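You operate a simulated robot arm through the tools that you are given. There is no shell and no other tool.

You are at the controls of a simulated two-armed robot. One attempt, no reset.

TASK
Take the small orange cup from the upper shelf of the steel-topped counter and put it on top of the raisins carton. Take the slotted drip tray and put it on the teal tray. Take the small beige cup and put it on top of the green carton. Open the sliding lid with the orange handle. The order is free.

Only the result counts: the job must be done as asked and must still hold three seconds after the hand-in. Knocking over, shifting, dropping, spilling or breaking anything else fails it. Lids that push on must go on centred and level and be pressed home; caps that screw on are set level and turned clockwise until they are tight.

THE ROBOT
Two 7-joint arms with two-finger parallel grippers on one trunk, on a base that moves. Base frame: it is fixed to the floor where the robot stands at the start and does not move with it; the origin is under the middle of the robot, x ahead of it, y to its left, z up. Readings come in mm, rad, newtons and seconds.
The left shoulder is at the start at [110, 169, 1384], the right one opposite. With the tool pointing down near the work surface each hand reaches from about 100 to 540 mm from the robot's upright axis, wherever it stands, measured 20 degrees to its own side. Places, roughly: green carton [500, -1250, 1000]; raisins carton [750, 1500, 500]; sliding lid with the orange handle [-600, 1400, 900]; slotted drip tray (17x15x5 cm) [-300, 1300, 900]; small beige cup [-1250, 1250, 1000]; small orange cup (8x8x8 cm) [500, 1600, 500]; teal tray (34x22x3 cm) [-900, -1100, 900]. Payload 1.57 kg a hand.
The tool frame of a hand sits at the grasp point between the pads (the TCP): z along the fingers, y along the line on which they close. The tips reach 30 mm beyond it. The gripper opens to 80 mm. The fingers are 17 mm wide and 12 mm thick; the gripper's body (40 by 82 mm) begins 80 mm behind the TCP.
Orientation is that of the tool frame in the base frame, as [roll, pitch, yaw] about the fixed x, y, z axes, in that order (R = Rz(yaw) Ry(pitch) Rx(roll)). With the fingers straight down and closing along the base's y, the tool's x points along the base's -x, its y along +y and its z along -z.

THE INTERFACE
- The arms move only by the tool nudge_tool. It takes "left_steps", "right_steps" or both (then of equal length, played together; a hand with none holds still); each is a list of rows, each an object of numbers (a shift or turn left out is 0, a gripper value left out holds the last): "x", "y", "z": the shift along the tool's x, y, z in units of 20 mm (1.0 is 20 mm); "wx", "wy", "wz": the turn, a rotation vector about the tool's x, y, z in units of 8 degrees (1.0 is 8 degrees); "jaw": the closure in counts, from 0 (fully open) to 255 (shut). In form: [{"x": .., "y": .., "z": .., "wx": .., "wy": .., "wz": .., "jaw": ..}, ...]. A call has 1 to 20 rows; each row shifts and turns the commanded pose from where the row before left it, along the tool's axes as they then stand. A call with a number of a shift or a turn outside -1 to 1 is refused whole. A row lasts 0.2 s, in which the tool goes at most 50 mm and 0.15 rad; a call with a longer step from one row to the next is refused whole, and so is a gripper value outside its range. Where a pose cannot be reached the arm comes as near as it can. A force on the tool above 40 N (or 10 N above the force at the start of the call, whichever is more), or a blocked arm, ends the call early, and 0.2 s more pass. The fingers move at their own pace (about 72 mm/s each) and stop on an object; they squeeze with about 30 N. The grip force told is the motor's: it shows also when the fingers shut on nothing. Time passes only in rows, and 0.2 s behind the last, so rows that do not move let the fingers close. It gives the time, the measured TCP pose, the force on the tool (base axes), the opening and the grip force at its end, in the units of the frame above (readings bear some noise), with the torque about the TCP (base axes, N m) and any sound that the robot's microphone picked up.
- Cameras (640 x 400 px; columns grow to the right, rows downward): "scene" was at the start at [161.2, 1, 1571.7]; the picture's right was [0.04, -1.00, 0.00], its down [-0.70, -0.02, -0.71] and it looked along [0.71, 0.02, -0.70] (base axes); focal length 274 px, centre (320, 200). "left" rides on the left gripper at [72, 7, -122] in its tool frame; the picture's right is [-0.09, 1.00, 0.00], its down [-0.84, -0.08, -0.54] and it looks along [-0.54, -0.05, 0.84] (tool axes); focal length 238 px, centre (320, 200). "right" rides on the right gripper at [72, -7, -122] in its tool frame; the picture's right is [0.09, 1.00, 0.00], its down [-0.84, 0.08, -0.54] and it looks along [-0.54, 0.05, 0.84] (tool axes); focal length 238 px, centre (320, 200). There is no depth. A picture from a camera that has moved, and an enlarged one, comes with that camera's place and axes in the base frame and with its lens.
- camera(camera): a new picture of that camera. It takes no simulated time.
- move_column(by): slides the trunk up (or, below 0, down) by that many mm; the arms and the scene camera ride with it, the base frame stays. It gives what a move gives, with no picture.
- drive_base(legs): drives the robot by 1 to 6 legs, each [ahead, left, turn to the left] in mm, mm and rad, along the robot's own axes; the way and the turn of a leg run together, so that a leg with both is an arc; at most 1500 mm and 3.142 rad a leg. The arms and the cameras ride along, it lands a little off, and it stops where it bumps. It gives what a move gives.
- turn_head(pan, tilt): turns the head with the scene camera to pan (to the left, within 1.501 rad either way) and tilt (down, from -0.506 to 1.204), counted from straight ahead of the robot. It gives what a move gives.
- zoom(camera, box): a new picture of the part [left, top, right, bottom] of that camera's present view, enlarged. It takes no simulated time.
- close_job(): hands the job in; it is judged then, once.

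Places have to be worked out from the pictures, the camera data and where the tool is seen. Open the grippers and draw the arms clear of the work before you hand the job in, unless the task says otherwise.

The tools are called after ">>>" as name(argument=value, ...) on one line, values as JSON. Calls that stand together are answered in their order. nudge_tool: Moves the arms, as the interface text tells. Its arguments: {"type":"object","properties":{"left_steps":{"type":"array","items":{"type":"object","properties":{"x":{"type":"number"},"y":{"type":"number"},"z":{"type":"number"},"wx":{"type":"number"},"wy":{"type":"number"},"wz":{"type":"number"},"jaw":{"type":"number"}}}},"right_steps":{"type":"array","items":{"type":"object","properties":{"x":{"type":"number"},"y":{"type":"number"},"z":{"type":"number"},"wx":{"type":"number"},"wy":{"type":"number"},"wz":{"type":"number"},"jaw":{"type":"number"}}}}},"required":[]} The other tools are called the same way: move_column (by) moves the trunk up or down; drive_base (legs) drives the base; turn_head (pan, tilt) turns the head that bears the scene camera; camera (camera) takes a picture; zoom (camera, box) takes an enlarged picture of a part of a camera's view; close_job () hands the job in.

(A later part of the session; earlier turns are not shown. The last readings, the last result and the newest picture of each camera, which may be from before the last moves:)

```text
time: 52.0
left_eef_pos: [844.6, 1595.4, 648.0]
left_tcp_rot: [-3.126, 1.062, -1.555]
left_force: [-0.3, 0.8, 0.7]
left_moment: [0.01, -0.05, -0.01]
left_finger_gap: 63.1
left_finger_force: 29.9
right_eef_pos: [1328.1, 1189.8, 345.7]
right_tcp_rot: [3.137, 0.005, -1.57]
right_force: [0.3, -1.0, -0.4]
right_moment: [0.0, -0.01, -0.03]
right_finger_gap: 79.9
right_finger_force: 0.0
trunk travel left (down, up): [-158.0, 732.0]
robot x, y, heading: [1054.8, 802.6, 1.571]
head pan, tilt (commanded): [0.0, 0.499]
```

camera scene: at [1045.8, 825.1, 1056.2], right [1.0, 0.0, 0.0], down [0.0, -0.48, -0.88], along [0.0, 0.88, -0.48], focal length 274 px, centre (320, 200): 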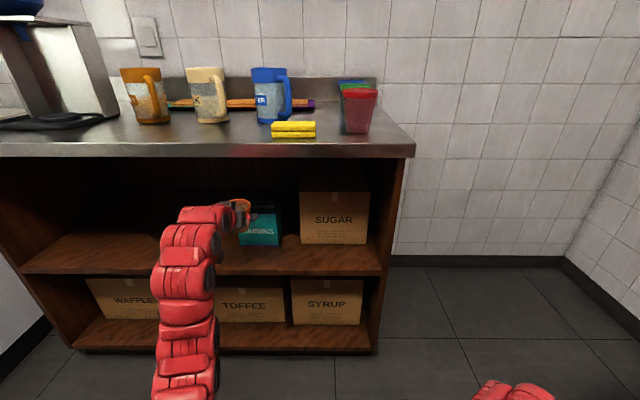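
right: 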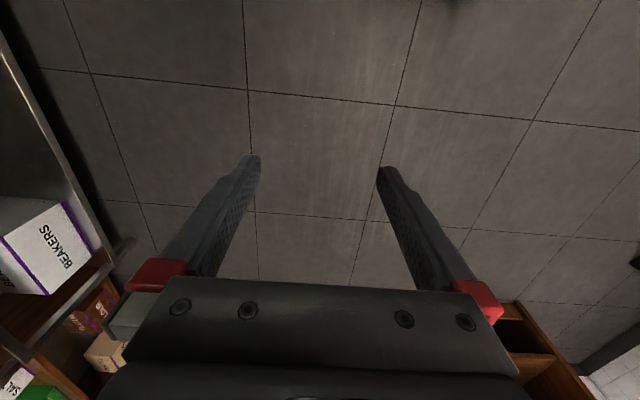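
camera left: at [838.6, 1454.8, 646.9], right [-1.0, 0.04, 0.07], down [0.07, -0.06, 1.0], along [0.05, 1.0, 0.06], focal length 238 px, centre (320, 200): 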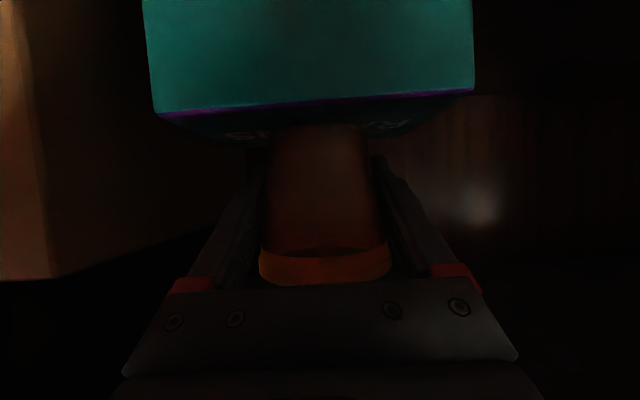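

No contact yet; continuing downward in small steps.

>>> nudge_tool(left_steps=[{"x": 0.0872, "z": 0.0489}, {}])

>>> nudge_tool(left_steps=[{"x": 0.0872, "z": 0.0489}, {}])

```text
time: 52.6
left_eef_pos: [846.4, 1594.9, 646.0]
left_tcp_rot: [-3.126, 1.065, -1.557]
left_force: [-1.1, 3.0, 11.5]
left_moment: [-0.02, -0.22, 0.03]
left_finger_gap: 63.2
left_finger_force: 29.9
right_eef_pos: [1327.3, 1188.9, 344.9]
right_tcp_rot: [3.139, 0.003, -1.568]
right_force: [-1.0, 0.8, 0.1]
right_moment: [0.0, -0.01, 0.0]
right_finger_gap: 79.9
right_finger_force: 0.2
trunk travel left (down, up): [-158.0, 732.0]
robot x, y, heading: [1060.5, 802.9, 1.57]
head pan, tilt (commanded): [0.0, 0.499]
```

```text
time: 53.2
left_eef_pos: [845.1, 1593.7, 643.2]
left_tcp_rot: [-3.128, 1.063, -1.558]
left_force: [-3.7, 0.1, 13.5]
left_moment: [-0.07, 0.01, -0.03]
left_finger_gap: 62.0
left_finger_force: 30.2
right_eef_pos: [1327.9, 1189.9, 345.8]
right_tcp_rot: [3.138, 0.004, -1.569]
right_force: [0.3, -0.2, -0.2]
right_moment: [-0.03, -0.01, 0.01]
right_finger_gap: 79.9
right_finger_force: 0.1
trunk travel left (down, up): [-158.0, 732.0]
robot x, y, heading: [1060.5, 805.7, 1.574]
head pan, tilt (commanded): [0.0, 0.499]
```

Contact made (≈13 N). I open the fingers gradually.

>>> nudge_tool(left_steps=[{"jaw": 45}, {"jaw": 35}, {"jaw": 20}, {"jaw": 0}, {"jaw": 0}, {"jaw": 0}])

>>> camera(camera="left")

```text
time: 54.6
left_eef_pos: [845.8, 1595.0, 642.6]
left_tcp_rot: [-3.126, 1.061, -1.557]
left_force: [0.6, -0.4, -0.4]
left_moment: [0.01, 0.0, -0.02]
left_finger_gap: 79.8
left_finger_force: 0.0
right_eef_pos: [1329.1, 1190.6, 345.8]
right_tcp_rot: [3.137, 0.001, -1.569]
right_force: [-0.1, -0.5, -0.4]
right_moment: [0.06, -0.01, 0.02]
right_finger_gap: 79.9
right_finger_force: 0.1
trunk travel left (down, up): [-158.0, 732.0]
robot x, y, heading: [1060.8, 800.5, 1.568]
head pan, tilt (commanded): [0.0, 0.499]
```

```text
taken
camera left: at [838.6, 1454.9, 638.7], right [-1.0, 0.04, 0.07], down [0.07, -0.06, 1.0], along [0.05, 1.0, 0.06], focal length 238 px, centre (320, 200)
```

left: 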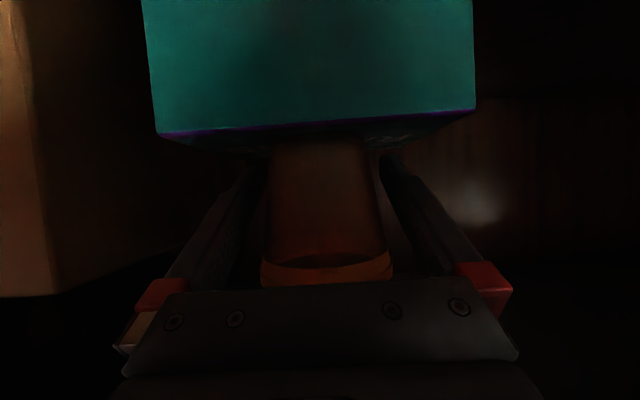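

Cup is released upright on the carton. I withdraw straight back with the arm.

>>> nudge_tool(left_steps=[{"x": 0.244, "z": -0.436}, {"x": 0.489, "z": -0.872}, {"x": 0.489, "z": -0.872}, {"x": 0.489, "z": -0.872}, {"x": 0.489, "z": -0.872}])

>>> camera(camera="left")

```text
time: 55.8
left_eef_pos: [846.2, 1505.9, 641.6]
left_tcp_rot: [-3.125, 1.062, -1.555]
left_force: [0.9, -0.3, 1.1]
left_moment: [0.03, -0.03, 0.01]
left_finger_gap: 80.0
left_finger_force: 0.1
right_eef_pos: [1328.2, 1188.9, 344.1]
right_tcp_rot: [3.136, 0.003, -1.569]
right_force: [0.8, -0.8, 0.6]
right_moment: [-0.03, -0.01, -0.01]
right_finger_gap: 79.8
right_finger_force: 0.0
trunk travel left (down, up): [-158.0, 732.0]
robot x, y, heading: [1060.7, 803.3, 1.569]
head pan, tilt (commanded): [0.0, 0.499]
```

```text
taken
camera left: at [839.4, 1364.8, 638.0], right [-1.0, 0.04, 0.07], down [0.07, -0.06, 1.0], along [0.05, 1.0, 0.06], focal length 238 px, centre (320, 200)
```

left: 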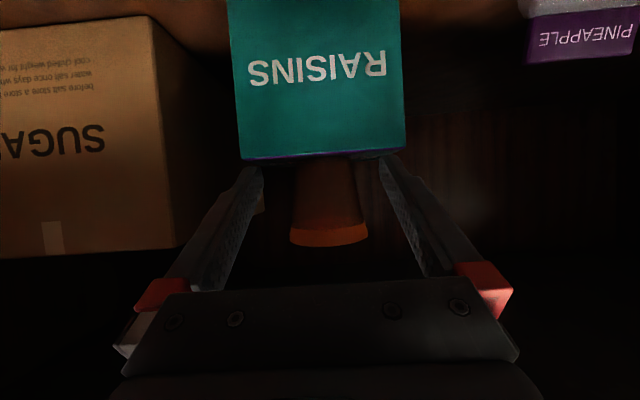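

Cup stands upright on the raisins carton. I back the base away and view with the scene camera.

>>> drive_base(legs=[[-350, 0, 0]])

>>> camera(camera="scene")

>>> zoom(camera="scene", box=[160, 150, 320, 250])

```text
time: 58.1
left_eef_pos: [848.9, 1155.7, 641.2]
left_tcp_rot: [-3.127, 1.058, -1.56]
left_force: [-0.3, 0.1, 0.8]
left_moment: [0.01, 0.01, 0.0]
left_finger_gap: 79.9
left_finger_force: 0.0
right_eef_pos: [1328.8, 835.9, 345.6]
right_tcp_rot: [3.139, 0.002, -1.574]
right_force: [0.0, -0.2, -0.9]
right_moment: [-0.01, -0.02, 0.01]
right_finger_gap: 80.0
right_finger_force: 0.1
trunk travel left (down, up): [-158.0, 732.0]
robot x, y, heading: [1057.3, 449.0, 1.563]
head pan, tilt (commanded): [0.0, 0.499]
```

```text
taken
camera scene: at [1059.0, 618.5, 1056.2], right [1.0, 0.0, 0.0], down [0.0, -0.48, -0.88], along [0.0, 0.88, -0.48], focal length 274 px, centre (320, 200)
```

scene: 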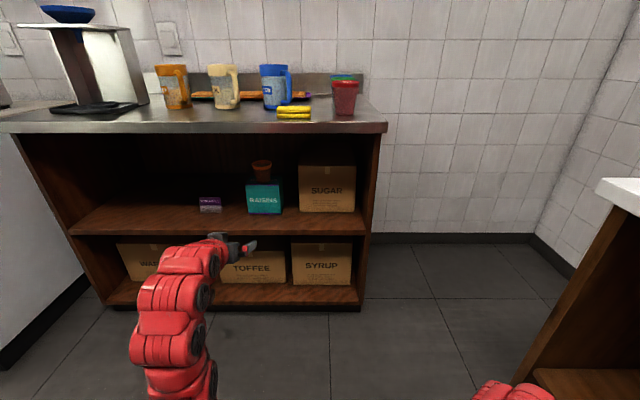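

```text
4.00 times, centred on (240, 200) of scene
camera zoom: at [1059.0, 618.5, 1056.2], right [1.0, 0.0, 0.0], down [0.0, -0.48, -0.88], along [0.0, 0.88, -0.48], focal length 1098 px, centre (640, 200)
```

zoom: 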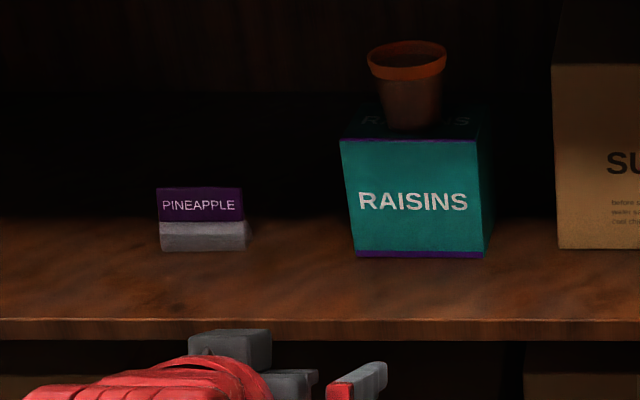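

The orange cup is placed on the raisins carton. Next I raise the trunk, back off and move left in front of the freezer counter.

>>> move_column(by=600)

>>> drive_base(legs=[[-200, 0, 0], [0, 1450, 0]])

>>> turn_head(pan=0.0, tilt=0.7)

>>> camera(camera="scene")

```text
refused: 600 is not a number from -400 to 400
```

```text
time: 66.5
left_eef_pos: [-599.7, 975.4, 640.7]
left_tcp_rot: [-3.126, 1.059, -1.578]
left_force: [0.6, -0.1, 0.3]
left_moment: [0.02, 0.0, 0.01]
left_finger_gap: 80.0
left_finger_force: 0.0
right_eef_pos: [-124.2, 648.9, 344.8]
right_tcp_rot: [3.137, 0.003, -1.589]
right_force: [-0.2, -0.2, -1.0]
right_moment: [0.02, 0.02, 0.0]
right_finger_gap: 80.0
right_finger_force: 0.0
trunk travel left (down, up): [-158.0, 732.0]
robot x, y, heading: [-404.6, 268.1, 1.548]
head pan, tilt (commanded): [0.0, 0.499]
```

```text
time: 67.3
left_eef_pos: [-599.2, 974.6, 641.5]
left_tcp_rot: [-3.127, 1.058, -1.578]
left_force: [0.0, 0.6, -0.1]
left_moment: [-0.03, 0.03, 0.0]
left_finger_gap: 79.9
left_finger_force: 0.1
right_eef_pos: [-125.3, 649.7, 344.6]
right_tcp_rot: [3.139, 0.001, -1.59]
right_force: [-0.2, -0.8, 0.3]
right_moment: [0.02, -0.01, 0.01]
right_finger_gap: 80.0
right_finger_force: 0.0
trunk travel left (down, up): [-158.0, 732.0]
robot x, y, heading: [-401.4, 265.5, 1.554]
head pan, tilt (commanded): [0.0, 0.7]
```

```text
taken
camera scene: at [-399.3, 429.4, 1038.5], right [1.0, -0.02, 0.0], down [-0.01, -0.64, -0.77], along [0.01, 0.77, -0.64], focal length 274 px, centre (320, 200)
```

scene: 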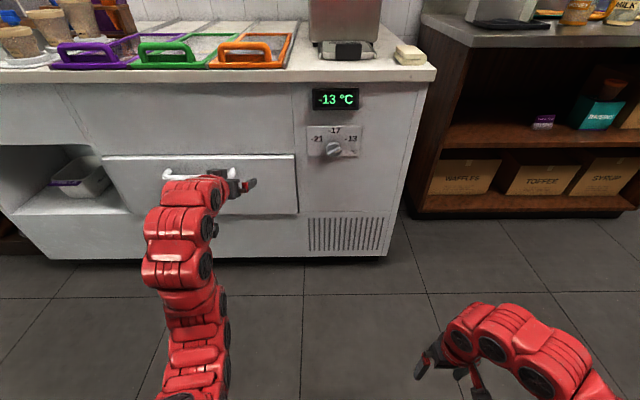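

The trunk move was refused (max 400), but the drive went clear. I back off 120 mm then raise the trunk in two moves.

>>> drive_base(legs=[[-120, 0, 0]])

>>> move_column(by=400)

>>> move_column(by=240)

>>> turn_head(pan=0.0, tilt=0.7)

>>> camera(camera="scene")

```text
time: 68.5
left_eef_pos: [-601.3, 851.9, 640.9]
left_tcp_rot: [-3.125, 1.061, -1.577]
left_force: [0.2, 0.3, -0.2]
left_moment: [0.03, 0.0, -0.02]
left_finger_gap: 80.0
left_finger_force: 0.1
right_eef_pos: [-127.6, 527.0, 345.3]
right_tcp_rot: [3.138, 0.005, -1.589]
right_force: [-0.3, 0.2, 0.9]
right_moment: [0.01, 0.01, -0.03]
right_finger_gap: 80.0
right_finger_force: 0.0
trunk travel left (down, up): [-158.0, 732.0]
robot x, y, heading: [-404.9, 139.7, 1.55]
head pan, tilt (commanded): [0.0, 0.7]
```

```text
time: 72.3
left_eef_pos: [-603.2, 851.1, 1041.9]
left_tcp_rot: [-3.124, 1.062, -1.577]
left_force: [-0.6, 0.7, 0.9]
left_moment: [-0.02, 0.0, 0.0]
left_finger_gap: 80.0
left_finger_force: 0.1
right_eef_pos: [-127.5, 526.0, 745.4]
right_tcp_rot: [3.138, 0.0, -1.59]
right_force: [0.1, -0.6, 0.1]
right_moment: [0.02, 0.01, 0.01]
right_finger_gap: 80.0
right_finger_force: 0.0
trunk travel left (down, up): [-558.0, 332.0]
robot x, y, heading: [-405.5, 144.2, 1.552]
head pan, tilt (commanded): [0.0, 0.7]
```

```text
time: 74.8
left_eef_pos: [-601.8, 851.8, 1280.0]
left_tcp_rot: [-3.126, 1.06, -1.576]
left_force: [-0.3, 0.1, 0.5]
left_moment: [0.01, 0.02, 0.01]
left_finger_gap: 80.0
left_finger_force: 0.1
right_eef_pos: [-126.5, 525.7, 984.1]
right_tcp_rot: [3.139, 0.002, -1.589]
right_force: [-0.3, -0.5, -0.2]
right_moment: [0.0, 0.0, -0.02]
right_finger_gap: 80.1
right_finger_force: 0.0
trunk travel left (down, up): [-798.0, 92.0]
robot x, y, heading: [-402.6, 142.3, 1.552]
head pan, tilt (commanded): [0.0, 0.7]
```

```text
time: 75.4
left_eef_pos: [-602.4, 850.8, 1280.8]
left_tcp_rot: [-3.126, 1.062, -1.576]
left_force: [0.3, -0.3, -0.7]
left_moment: [0.02, 0.01, -0.02]
left_finger_gap: 79.9
left_finger_force: 0.1
right_eef_pos: [-126.1, 527.1, 984.5]
right_tcp_rot: [3.139, 0.002, -1.592]
right_force: [0.3, 0.9, -0.1]
right_moment: [-0.01, -0.05, -0.01]
right_finger_gap: 80.0
right_finger_force: 0.1
trunk travel left (down, up): [-798.0, 92.0]
robot x, y, heading: [-404.5, 145.5, 1.555]
head pan, tilt (commanded): [0.0, 0.7]
```

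```text
taken
camera scene: at [-401.7, 306.6, 1678.5], right [1.0, -0.02, 0.0], down [-0.01, -0.64, -0.76], along [0.01, 0.76, -0.64], focal length 274 px, centre (320, 200)
```

scene: 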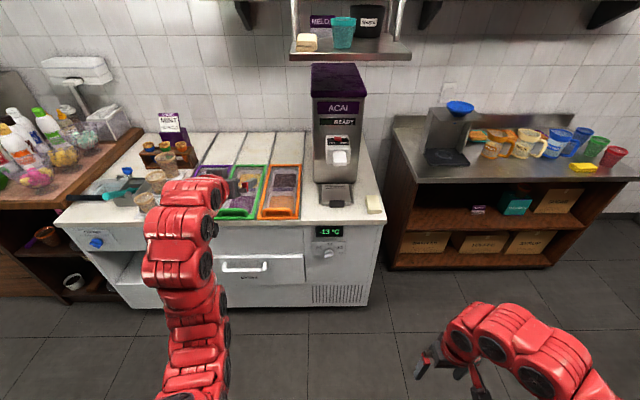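

Good overview. I zoom on the lids/drip tray and the beige cups.

>>> zoom(camera="scene", box=[200, 120, 400, 250])

>>> zoom(camera="scene", box=[50, 100, 250, 230])

```text
3.08 times, centred on (300, 185) of scene
camera zoom: at [-401.7, 306.6, 1678.5], right [1.0, -0.02, 0.0], down [-0.01, -0.64, -0.76], along [0.01, 0.76, -0.64], focal length 844 px, centre (382, 246)
```

zoom: 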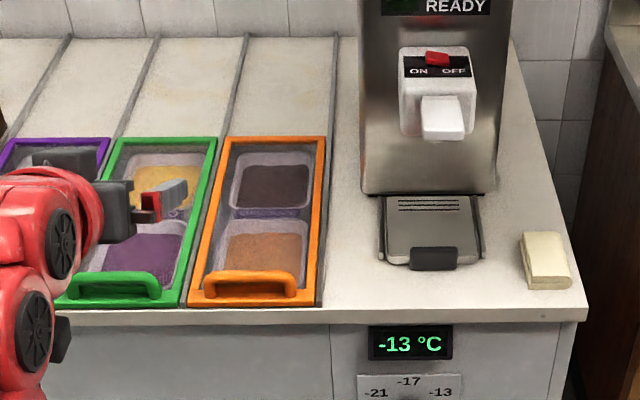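

```text
3.08 times, centred on (150, 165) of scene
camera zoom: at [-401.7, 306.6, 1678.5], right [1.0, -0.02, 0.0], down [-0.01, -0.64, -0.76], along [0.01, 0.76, -0.64], focal length 844 px, centre (843, 308)
```

zoom: 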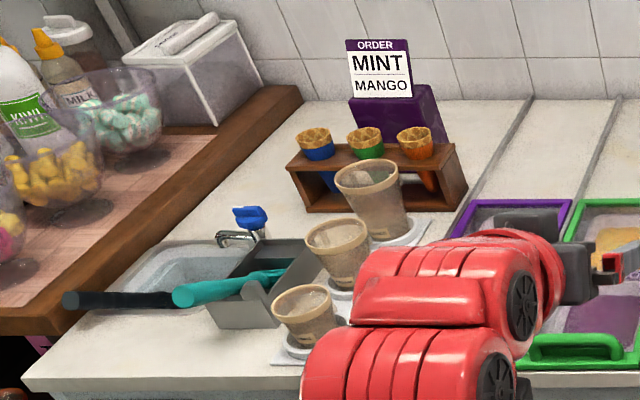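

I tilt the head down to see the robot base and the clearance to the counter.

>>> turn_head(pan=0.0, tilt=1.2)

>>> camera(camera="scene")

>>> camera(camera="left")

>>> camera(camera="right")

```text
time: 76.4
left_eef_pos: [-602.8, 851.1, 1281.9]
left_tcp_rot: [-3.127, 1.062, -1.576]
left_force: [0.3, 0.0, 0.6]
left_moment: [0.0, -0.01, 0.01]
left_finger_gap: 79.9
left_finger_force: 0.1
right_eef_pos: [-126.8, 526.7, 985.0]
right_tcp_rot: [3.138, 0.003, -1.59]
right_force: [0.0, -0.2, 0.0]
right_moment: [0.02, 0.03, 0.03]
right_finger_gap: 80.3
right_finger_force: 0.0
trunk travel left (down, up): [-798.0, 92.0]
robot x, y, heading: [-406.0, 143.0, 1.553]
head pan, tilt (commanded): [0.0, 1.201]
```

```text
taken
camera scene: at [-402.3, 277.6, 1642.6], right [1.0, -0.02, 0.0], down [-0.02, -0.93, -0.36], along [0.01, 0.36, -0.93], focal length 274 px, centre (320, 200)
```

scene: 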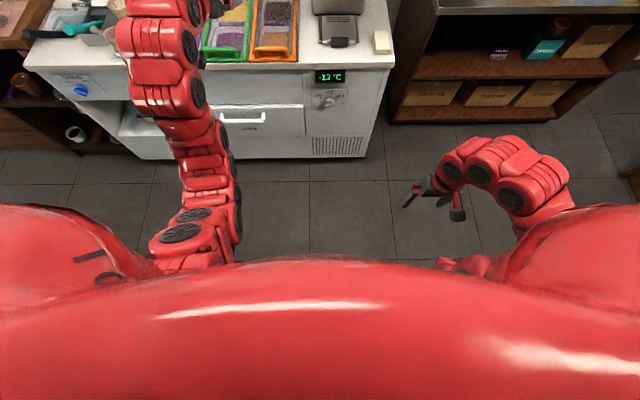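

```text
taken
camera left: at [-612.3, 711.3, 1277.9], right [-1.0, 0.06, 0.07], down [0.07, -0.07, 1.0], along [0.07, 1.0, 0.06], focal length 238 px, centre (320, 200)
```

left: 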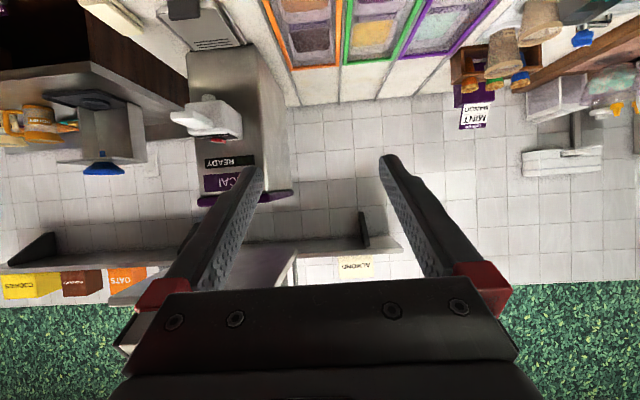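

```text
taken
camera right: at [-121.1, 454.9, 1107.7], right [-1.0, -0.07, 0.0], down [-0.06, 0.84, 0.54], along [-0.04, 0.54, -0.84], focal length 238 px, centre (320, 200)
```

right: 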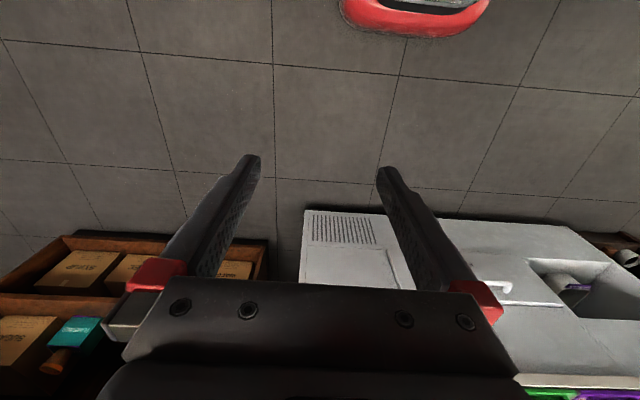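

The base front is about 250 mm ahead of the axis, so I can come to y≈850. First I turn the left tool back to pointing down and correct the heading.

>>> nudge_tool(left_steps=[{"wy": 1}, {"wy": 1}, {"wy": 1}, {"wy": 1}, {"wy": 1}, {"wy": 1}, {"wy": 1}, {"wy": 0.6}, {"z": 1}, {"z": 1}, {"z": 1}, {"z": 1}, {"z": 1}])

>>> drive_base(legs=[[0, 0, 0.016]])

```text
time: 79.2
left_eef_pos: [-580.8, 849.1, 1166.9]
left_tcp_rot: [-3.132, -0.003, -1.591]
left_force: [-0.3, 0.3, 0.5]
left_moment: [0.0, 0.02, -0.02]
left_finger_gap: 79.9
left_finger_force: 0.1
left hand out of reach, approached as far as the arm can: row 3, 4, 7, 8, 9
right_eef_pos: [-128.3, 526.9, 984.4]
right_tcp_rot: [3.137, 0.003, -1.59]
right_force: [0.6, 0.7, -1.0]
right_moment: [-0.02, 0.01, 0.01]
right_finger_gap: 80.1
right_finger_force: 0.0
trunk travel left (down, up): [-798.0, 92.0]
robot x, y, heading: [-405.4, 141.9, 1.553]
head pan, tilt (commanded): [0.0, 1.201]
```

```text
time: 79.9
left_eef_pos: [-591.0, 845.2, 1168.6]
left_tcp_rot: [-3.133, -0.001, -1.575]
left_force: [-1.1, -1.0, -0.1]
left_moment: [-0.01, 0.0, 0.0]
left_finger_gap: 79.9
left_finger_force: 0.0
right_eef_pos: [-132.2, 531.9, 983.0]
right_tcp_rot: [3.137, 0.004, -1.575]
right_force: [0.0, -0.8, -0.2]
right_moment: [-0.03, 0.05, 0.01]
right_finger_gap: 80.2
right_finger_force: 0.1
trunk travel left (down, up): [-798.0, 92.0]
robot x, y, heading: [-403.0, 140.6, 1.567]
head pan, tilt (commanded): [0.0, 1.201]
```

Now I drive ahead 350 mm and take views of the lids and the drip tray from both the scene and left wrist cameras.

>>> drive_base(legs=[[350, 0, 0]])

>>> turn_head(pan=0.0, tilt=0.9)

>>> camera(camera="scene")

>>> camera(camera="left")

>>> zoom(camera="scene", box=[200, 60, 420, 200])

```text
time: 82.2
left_eef_pos: [-584.8, 1198.1, 1168.9]
left_tcp_rot: [-3.137, -0.002, -1.583]
left_force: [0.3, 0.0, -0.3]
left_moment: [0.01, 0.02, -0.02]
left_finger_gap: 80.1
left_finger_force: 0.0
right_eef_pos: [-128.3, 880.5, 985.8]
right_tcp_rot: [3.137, 0.003, -1.579]
right_force: [-0.1, -0.6, -0.2]
right_moment: [0.03, -0.02, 0.01]
right_finger_gap: 80.1
right_finger_force: 0.0
trunk travel left (down, up): [-798.0, 92.0]
robot x, y, heading: [-400.4, 498.9, 1.559]
head pan, tilt (commanded): [0.0, 1.201]
```

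```text
time: 83.0
left_eef_pos: [-584.5, 1199.3, 1167.7]
left_tcp_rot: [-3.135, -0.003, -1.582]
left_force: [-0.7, 0.3, 0.1]
left_moment: [-0.01, -0.02, -0.01]
left_finger_gap: 80.2
left_finger_force: 0.1
right_eef_pos: [-129.0, 882.0, 985.0]
right_tcp_rot: [3.138, 0.002, -1.581]
right_force: [-0.6, 0.6, 0.3]
right_moment: [0.0, 0.01, -0.01]
right_finger_gap: 79.7
right_finger_force: 0.1
trunk travel left (down, up): [-798.0, 92.0]
robot x, y, heading: [-399.5, 499.1, 1.563]
head pan, tilt (commanded): [0.0, 0.901]
```

```text
taken
camera scene: at [-401.0, 650.1, 1662.2], right [1.0, -0.01, 0.0], down [-0.01, -0.78, -0.62], along [0.01, 0.62, -0.78], focal length 274 px, centre (320, 200)
```

scene: 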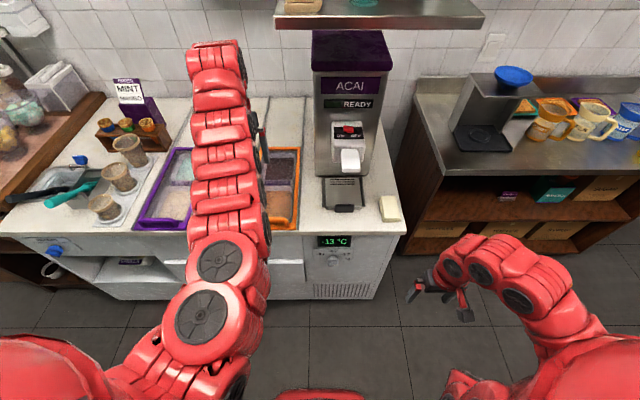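

```text
taken
camera left: at [-593.3, 1129.2, 1289.4], right [-0.99, 0.1, -0.01], down [0.08, 0.84, 0.54], along [0.06, 0.54, -0.84], focal length 238 px, centre (320, 200)
```

left: 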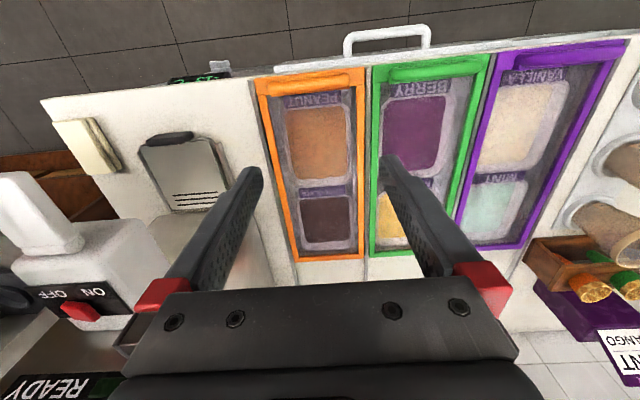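

```text
2.86 times, centred on (310, 130) of scene
camera zoom: at [-401.0, 650.1, 1662.2], right [1.0, -0.01, 0.0], down [-0.01, -0.78, -0.62], along [0.01, 0.62, -0.78], focal length 784 px, centre (349, 400)
```

zoom: 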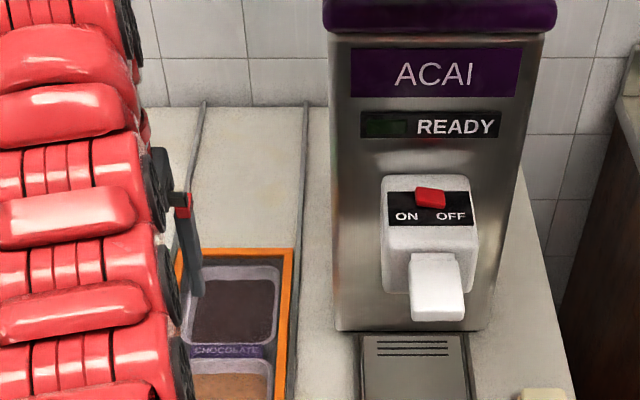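

The lid spans roughly x −665…−477, y 1165…1607 at z≈841, with rails running back to the wall, so it slides toward the wall. I zoom the left camera for details of the handle and the drip tray.

>>> zoom(camera="left", box=[220, 40, 400, 150])

>>> zoom(camera="left", box=[30, 100, 260, 240])

```text
3.56 times, centred on (310, 95) of left
camera zoom: at [-593.3, 1129.2, 1289.4], right [-0.99, 0.1, -0.01], down [0.08, 0.84, 0.54], along [0.06, 0.54, -0.84], focal length 848 px, centre (356, 573)
```

zoom: 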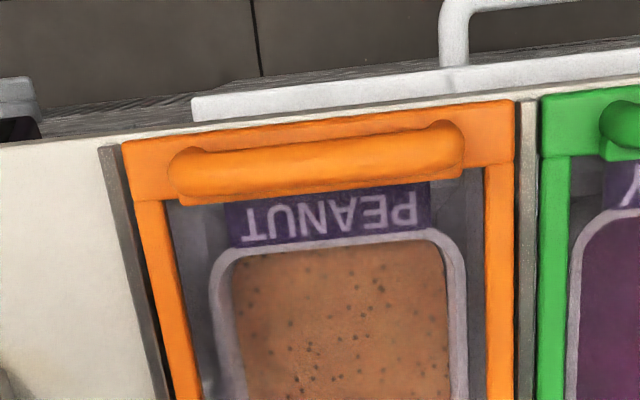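

```text
2.78 times, centred on (145, 170) of left
camera zoom: at [-593.3, 1129.2, 1289.4], right [-0.99, 0.1, -0.01], down [0.08, 0.84, 0.54], along [0.06, 0.54, -0.84], focal length 663 px, centre (807, 284)
```

zoom: 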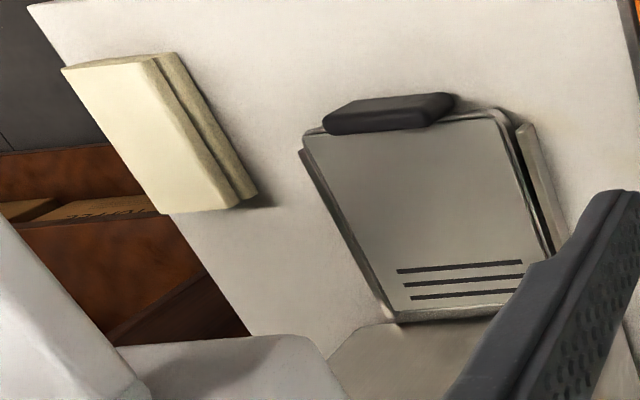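

I lower the trunk 150 mm, then place the closed left fingers just in front of the orange handle (x≈−571, y≈1139), staying above the counter.

>>> move_column(by=-150)

>>> nudge_tool(left_steps=[{"x": 1, "y": -0.22, "jaw": 255}, {"x": 1, "y": -0.22, "jaw": 255}, {"x": 1, "y": -0.22, "jaw": 255}, {"z": 1}, {"z": 1}])

>>> camera(camera="left")

>>> camera(camera="scene")

```text
time: 84.7
left_eef_pos: [-584.8, 1199.5, 1017.6]
left_tcp_rot: [-3.134, -0.003, -1.58]
left_force: [-0.4, 0.0, 0.1]
left_moment: [-0.01, 0.01, 0.0]
left_finger_gap: 80.2
left_finger_force: 0.0
right_eef_pos: [-127.5, 882.8, 834.9]
right_tcp_rot: [3.138, 0.002, -1.58]
right_force: [0.2, 0.0, 0.1]
right_moment: [0.03, -0.02, 0.0]
right_finger_gap: 80.0
right_finger_force: 0.0
trunk travel left (down, up): [-648.0, 242.0]
robot x, y, heading: [-402.5, 497.4, 1.56]
head pan, tilt (commanded): [0.0, 0.901]
```

```text
time: 85.9
left_eef_pos: [-573.1, 1139.7, 976.9]
left_tcp_rot: [-3.135, -0.004, -1.581]
left_force: [-0.6, -0.4, 0.0]
left_moment: [-0.03, -0.01, 0.03]
left_finger_gap: 0.4
left_finger_force: 21.3
right_eef_pos: [-128.6, 882.1, 834.3]
right_tcp_rot: [3.138, 0.003, -1.58]
right_force: [0.2, 0.7, 0.6]
right_moment: [0.03, 0.03, 0.0]
right_finger_gap: 80.0
right_finger_force: 0.1
trunk travel left (down, up): [-648.0, 242.0]
robot x, y, heading: [-403.5, 495.8, 1.56]
head pan, tilt (commanded): [0.0, 0.901]
```

```text
taken
camera left: at [-580.9, 1069.2, 1098.6], right [-0.99, 0.1, -0.01], down [0.08, 0.84, 0.54], along [0.06, 0.54, -0.84], focal length 238 px, centre (320, 200)
```

left: 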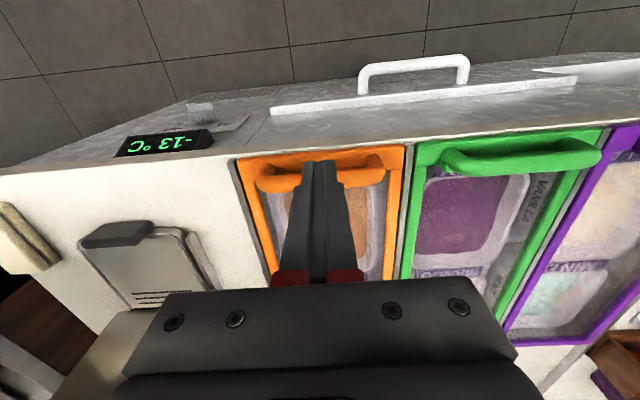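

```text
taken
camera scene: at [-401.4, 650.2, 1512.3], right [1.0, -0.01, 0.0], down [-0.01, -0.78, -0.62], along [0.01, 0.62, -0.78], focal length 274 px, centre (320, 200)
```

scene: 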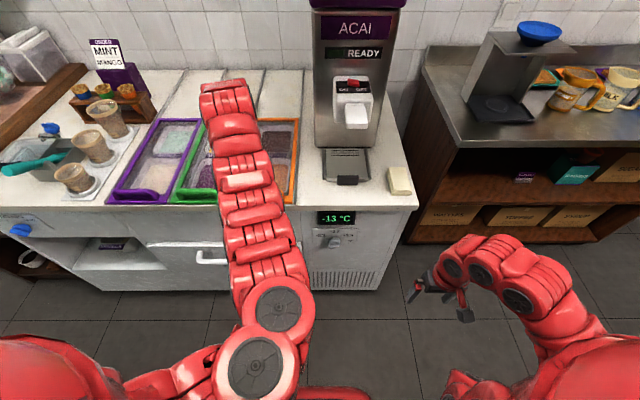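

I zoom on the handle area of the left camera to triangulate its height.

>>> zoom(camera="left", box=[220, 120, 420, 240])

```text
3.20 times, centred on (320, 180) of left
camera zoom: at [-580.9, 1069.2, 1098.6], right [-0.99, 0.1, -0.01], down [0.08, 0.84, 0.54], along [0.06, 0.54, -0.84], focal length 763 px, centre (320, 264)
```

zoom: 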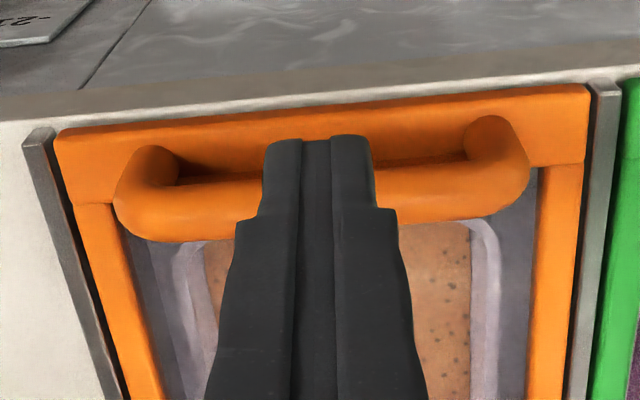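

Bar centre is near y≈1173, z≈903 with frame top at ≈855. I lower the closed fingers to TCP z≈905 in front of the bar.

>>> nudge_tool(left_steps=[{"z": 0.9}, {"z": 0.9}, {"z": 0.9}, {"z": 0.9}])

>>> camera(camera="left")

```text
time: 86.9
left_eef_pos: [-571.0, 1140.9, 924.8]
left_tcp_rot: [-3.132, 0.001, -1.581]
left_force: [-0.2, 0.5, 0.1]
left_moment: [0.03, 0.0, -0.01]
left_finger_gap: 0.1
left_finger_force: 21.6
left hand out of reach, approached as far as the arm can: row 1
right_eef_pos: [-128.9, 880.3, 833.8]
right_tcp_rot: [3.138, 0.003, -1.579]
right_force: [-0.6, -0.1, 0.0]
right_moment: [0.02, 0.01, 0.01]
right_finger_gap: 80.0
right_finger_force: 0.2
trunk travel left (down, up): [-648.0, 242.0]
robot x, y, heading: [-400.6, 499.5, 1.561]
head pan, tilt (commanded): [0.0, 0.901]
```

```text
taken
camera left: at [-579.9, 1070.2, 1045.4], right [-0.99, 0.1, -0.01], down [0.08, 0.84, 0.54], along [0.06, 0.54, -0.84], focal length 238 px, centre (320, 200)
```

left: 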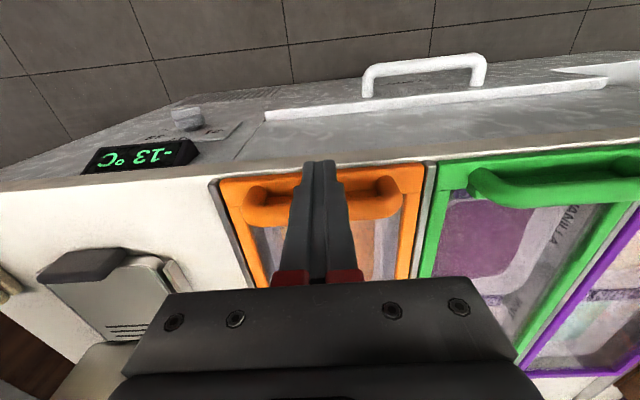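

One row was limited; I lower another 21 mm and begin pushing back gently.

>>> nudge_tool(left_steps=[{"z": 0.55}, {"z": 0.5}, {"x": -0.5}, {"x": -0.5}])

>>> camera(camera="left")

```text
time: 87.9
left_eef_pos: [-569.6, 1159.2, 902.5]
left_tcp_rot: [-3.133, 0.001, -1.584]
left_force: [0.0, -0.4, -0.8]
left_moment: [0.0, -0.01, 0.0]
left_finger_gap: 0.0
left_finger_force: 21.8
right_eef_pos: [-128.8, 883.1, 833.1]
right_tcp_rot: [3.139, 0.003, -1.581]
right_force: [-0.5, 0.6, 0.9]
right_moment: [0.02, -0.03, 0.0]
right_finger_gap: 80.2
right_finger_force: 0.2
trunk travel left (down, up): [-648.0, 242.0]
robot x, y, heading: [-401.8, 496.2, 1.563]
head pan, tilt (commanded): [0.0, 0.901]
```

```text
taken
camera left: at [-579.0, 1089.1, 1024.5], right [-0.99, 0.1, -0.01], down [0.08, 0.84, 0.54], along [0.06, 0.54, -0.84], focal length 238 px, centre (320, 200)
```

left: 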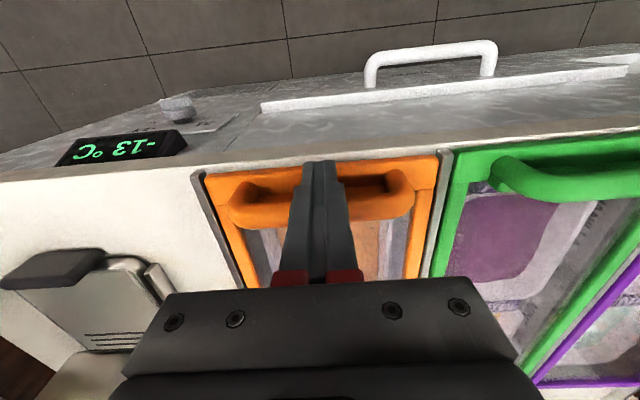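

No contact yet; I push 40 mm further and watch the force.

>>> nudge_tool(left_steps=[{"x": -0.5}, {"x": -0.5}, {"x": -0.5}, {"x": -0.5}])

>>> camera(camera="left")

```text
time: 88.9
left_eef_pos: [-569.2, 1199.7, 903.1]
left_tcp_rot: [-3.137, 0.0, -1.583]
left_force: [0.5, -0.8, 1.0]
left_moment: [-0.01, 0.01, 0.01]
left_finger_gap: 0.1
left_finger_force: 21.6
right_eef_pos: [-128.4, 881.2, 834.0]
right_tcp_rot: [3.138, 0.002, -1.579]
right_force: [0.0, 0.2, 0.5]
right_moment: [0.03, -0.04, 0.02]
right_finger_gap: 80.3
right_finger_force: 0.0
trunk travel left (down, up): [-648.0, 242.0]
robot x, y, heading: [-405.1, 494.1, 1.559]
head pan, tilt (commanded): [0.0, 0.901]
```

```text
taken
camera left: at [-579.4, 1129.8, 1024.2], right [-0.99, 0.1, -0.01], down [0.08, 0.84, 0.54], along [0.06, 0.54, -0.84], focal length 238 px, centre (320, 200)
```

left: 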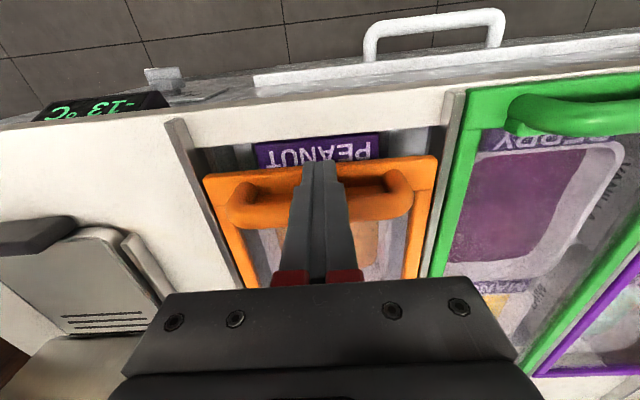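

The lid slides easily. Before driving the base forward, I lower and retract the right hand so it stays in front of the freezer.

>>> nudge_tool(right_steps=[{"z": 1}, {"z": 1}, {"z": 1}, {"z": 1}, {"z": 1}, {"z": 1}, {"z": 1}, {"z": 1}, {"z": 1}, {"z": 1}, {"x": 1}, {"x": 1}, {"x": 1}, {"x": 1}, {"x": 1}, {"x": 1}, {"x": 1}])

```text
time: 92.5
left_eef_pos: [-571.2, 1199.2, 903.6]
left_tcp_rot: [-3.133, -0.002, -1.581]
left_force: [-0.2, 0.4, 0.5]
left_moment: [0.01, -0.03, -0.02]
left_finger_gap: 0.0
left_finger_force: 21.2
right_eef_pos: [-130.5, 743.1, 634.5]
right_tcp_rot: [3.138, 0.002, -1.58]
right_force: [-0.6, 0.2, 0.0]
right_moment: [0.01, -0.01, 0.03]
right_finger_gap: 80.1
right_finger_force: 0.1
trunk travel left (down, up): [-648.0, 242.0]
robot x, y, heading: [-404.5, 496.9, 1.565]
head pan, tilt (commanded): [0.0, 0.901]
```

Right hand is tucked. Now I drive the base ahead 200 mm, pushing the lid with the fixed left hand.

>>> drive_base(legs=[[200, 0, 0]])

>>> camera(camera="left")

>>> camera(camera="scene")

```text
time: 94.1
left_eef_pos: [-567.1, 1401.5, 901.5]
left_tcp_rot: [-3.135, 0.0, -1.581]
left_force: [-0.2, -0.3, -0.1]
left_moment: [0.04, -0.01, 0.01]
left_finger_gap: 0.1
left_finger_force: 21.2
right_eef_pos: [-127.7, 945.5, 634.2]
right_tcp_rot: [3.139, 0.001, -1.58]
right_force: [0.3, 1.0, 0.1]
right_moment: [-0.04, 0.02, 0.0]
right_finger_gap: 79.9
right_finger_force: 0.1
trunk travel left (down, up): [-648.0, 242.0]
robot x, y, heading: [-401.0, 696.5, 1.563]
head pan, tilt (commanded): [0.0, 0.901]
```

```text
taken
camera left: at [-577.4, 1331.2, 1023.6], right [-0.99, 0.1, -0.01], down [0.08, 0.84, 0.54], along [0.06, 0.54, -0.84], focal length 238 px, centre (320, 200)
```

left: 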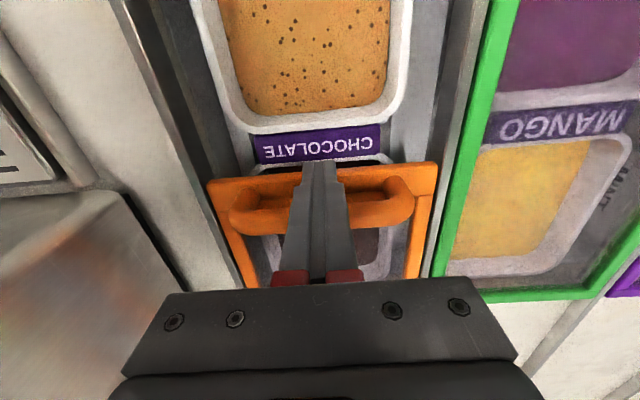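

```text
taken
camera scene: at [-398.9, 852.1, 1512.3], right [1.0, -0.01, 0.0], down [-0.01, -0.78, -0.62], along [0.01, 0.62, -0.78], focal length 274 px, centre (320, 200)
```

scene: 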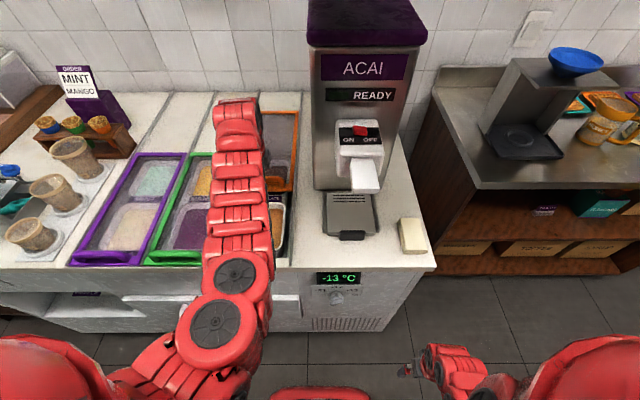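

Lid moved ≈237 mm. I drive 110 mm more.

>>> drive_base(legs=[[110, 0, 0]])

>>> camera(camera="left")

```text
time: 95.3
left_eef_pos: [-565.8, 1511.6, 901.3]
left_tcp_rot: [-3.134, -0.002, -1.585]
left_force: [0.1, -0.8, -0.4]
left_moment: [-0.02, 0.01, -0.03]
left_finger_gap: 0.0
left_finger_force: 20.9
right_eef_pos: [-127.4, 1053.8, 634.5]
right_tcp_rot: [3.137, 0.001, -1.582]
right_force: [-0.4, -0.9, 0.0]
right_moment: [0.0, -0.02, 0.0]
right_finger_gap: 80.3
right_finger_force: 0.0
trunk travel left (down, up): [-648.0, 242.0]
robot x, y, heading: [-400.0, 805.5, 1.556]
head pan, tilt (commanded): [0.0, 0.901]
```

```text
taken
camera left: at [-574.3, 1440.7, 1023.7], right [-0.99, 0.11, -0.01], down [0.08, 0.84, 0.54], along [0.06, 0.54, -0.84], focal length 238 px, centre (320, 200)
```

left: 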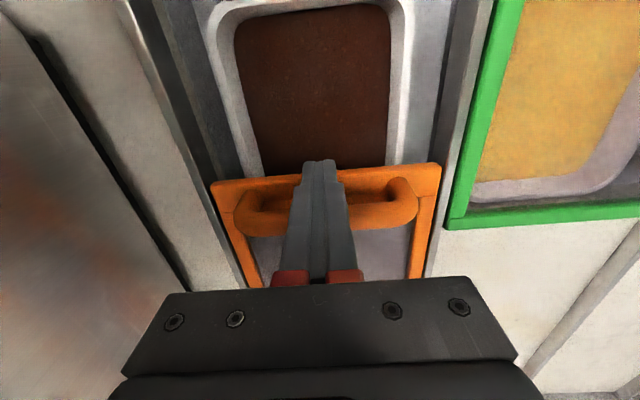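

Now I continue pushing with the arm in small steps to find the end stop.

>>> nudge_tool(left_steps=[{"x": -0.5}, {"x": -0.5}, {"x": -0.5}, {"x": -0.5}, {"x": -0.5}, {"x": -0.5}])

>>> camera(camera="left")

```text
time: 96.7
left_eef_pos: [-564.9, 1535.3, 903.6]
left_tcp_rot: [-3.136, -0.001, -1.584]
left_force: [0.0, 0.4, 0.0]
left_moment: [0.01, -0.02, 0.0]
left_finger_gap: 0.2
left_finger_force: 21.3
left hand out of reach, approached as far as the arm can: row 3, 4, 5, 6
right_eef_pos: [-127.0, 1054.1, 635.4]
right_tcp_rot: [3.139, 0.003, -1.581]
right_force: [0.1, -0.4, -0.2]
right_moment: [0.01, 0.0, 0.01]
right_finger_gap: 80.0
right_finger_force: 0.0
trunk travel left (down, up): [-648.0, 242.0]
robot x, y, heading: [-397.7, 805.9, 1.557]
head pan, tilt (commanded): [0.0, 0.901]
```

```text
taken
camera left: at [-573.7, 1465.2, 1024.7], right [-0.99, 0.11, -0.01], down [0.08, 0.84, 0.54], along [0.06, 0.54, -0.84], focal length 238 px, centre (320, 200)
```

left: 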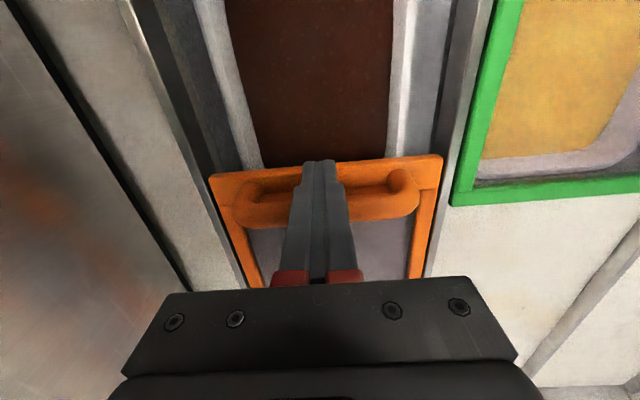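

Arm limit reached; lid moved ≈371 mm with no end stop yet. I drive the base 40 mm further (base front still ~60 mm from the freezer).

>>> drive_base(legs=[[40, 0, 0]])

>>> camera(camera="left")

```text
time: 97.7
left_eef_pos: [-565.5, 1567.6, 901.9]
left_tcp_rot: [-3.134, -0.016, -1.585]
left_force: [0.2, 0.1, -0.1]
left_moment: [-0.02, 0.0, -0.04]
left_finger_gap: 0.1
left_finger_force: 20.8
right_eef_pos: [-127.7, 1089.9, 634.9]
right_tcp_rot: [3.139, 0.001, -1.581]
right_force: [0.4, -0.5, -0.6]
right_moment: [0.0, 0.01, 0.03]
right_finger_gap: 80.1
right_finger_force: 0.0
trunk travel left (down, up): [-648.0, 242.0]
robot x, y, heading: [-396.1, 844.8, 1.559]
head pan, tilt (commanded): [0.0, 0.901]
stopped in leg 1: the force on the tool passed its limit at 82 N (the readings are from after the stop); the commanded pose is now the measured one
```

```text
taken
camera left: at [-574.4, 1499.7, 1024.8], right [-0.99, 0.1, -0.01], down [0.08, 0.85, 0.53], along [0.06, 0.52, -0.85], focal length 238 px, centre (320, 200)
```

left: 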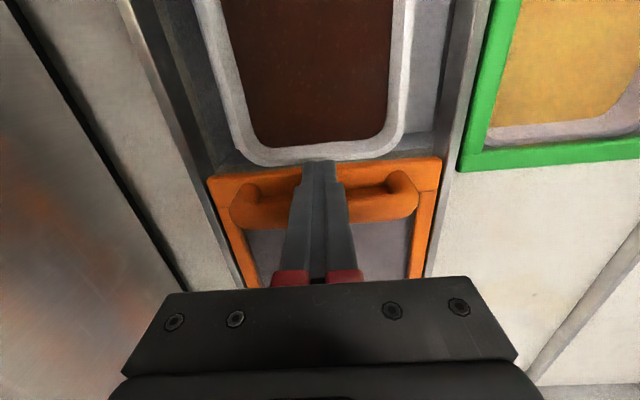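

The lid hit its end stop (≈403 mm of travel) — fully open. I back the fingers off the handle and raise the hand, then drive back.

>>> nudge_tool(left_steps=[{"x": 0.8}, {"x": 0.8}, {"z": -0.8}, {"z": -0.8}, {"z": -0.8}, {"z": -0.8}])

>>> drive_base(legs=[[-250, 0, 0]])

>>> camera(camera="left")

>>> camera(camera="scene")

```text
time: 99.1
left_eef_pos: [-566.9, 1537.4, 965.0]
left_tcp_rot: [-3.133, -0.019, -1.585]
left_force: [0.4, 0.5, -0.4]
left_moment: [0.0, -0.04, 0.01]
left_finger_gap: 0.0
left_finger_force: 21.3
right_eef_pos: [-125.7, 1090.7, 634.7]
right_tcp_rot: [3.137, 0.004, -1.58]
right_force: [0.9, -0.1, 0.5]
right_moment: [0.03, 0.01, 0.01]
right_finger_gap: 80.0
right_finger_force: 0.0
trunk travel left (down, up): [-648.0, 242.0]
robot x, y, heading: [-396.1, 843.8, 1.561]
head pan, tilt (commanded): [0.0, 0.901]
```

```text
time: 101.0
left_eef_pos: [-571.4, 1279.7, 965.3]
left_tcp_rot: [-3.134, -0.017, -1.581]
left_force: [0.8, 1.2, 0.6]
left_moment: [0.03, 0.0, 0.0]
left_finger_gap: 0.2
left_finger_force: 21.3
right_eef_pos: [-129.9, 833.7, 635.0]
right_tcp_rot: [3.137, 0.003, -1.58]
right_force: [0.0, 0.9, -0.9]
right_moment: [0.02, 0.01, -0.04]
right_finger_gap: 80.0
right_finger_force: 0.1
trunk travel left (down, up): [-648.0, 242.0]
robot x, y, heading: [-401.0, 589.2, 1.56]
head pan, tilt (commanded): [0.0, 0.901]
```

```text
taken
camera left: at [-579.9, 1210.6, 1089.0], right [-0.99, 0.1, -0.01], down [0.08, 0.85, 0.53], along [0.06, 0.52, -0.85], focal length 238 px, centre (320, 200)
```

left: 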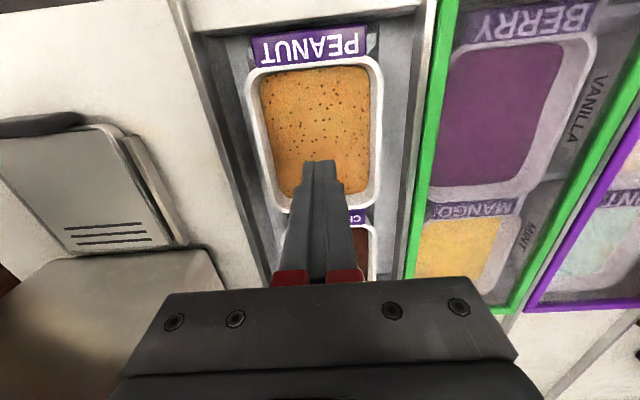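

```text
taken
camera scene: at [-400.2, 739.6, 1512.4], right [1.0, -0.01, 0.0], down [-0.01, -0.78, -0.62], along [0.01, 0.62, -0.78], focal length 274 px, centre (320, 200)
```

scene: 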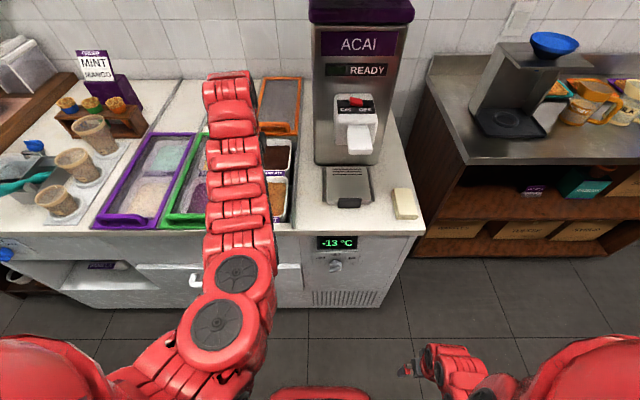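

The lid is open. Next the drip tray: I zoom on it from the scene camera and left wrist camera.

>>> zoom(camera="scene", box=[300, 140, 420, 230])

>>> zoom(camera="left", box=[0, 90, 200, 280])

```text
4.44 times, centred on (360, 185) of scene
camera zoom: at [-400.2, 739.6, 1512.4], right [1.0, -0.01, 0.0], down [-0.01, -0.78, -0.62], along [0.01, 0.62, -0.78], focal length 1220 px, centre (142, 267)
```

zoom: 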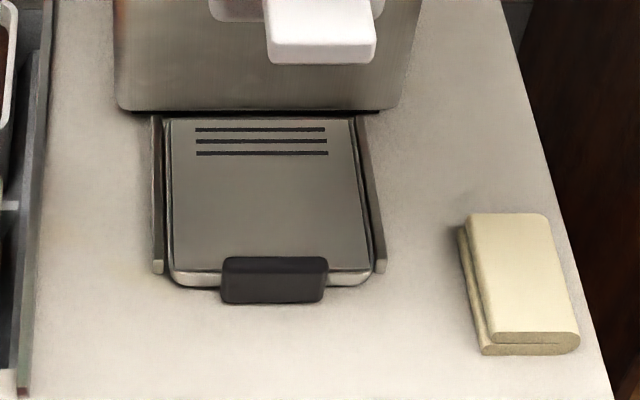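

```text
2.11 times, centred on (100, 185) of left
camera zoom: at [-579.9, 1210.6, 1089.0], right [-0.99, 0.1, -0.01], down [0.08, 0.85, 0.53], along [0.06, 0.52, -0.85], focal length 502 px, centre (783, 232)
```

zoom: 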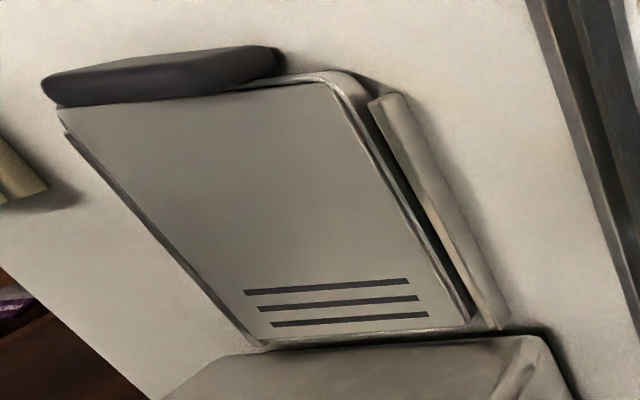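

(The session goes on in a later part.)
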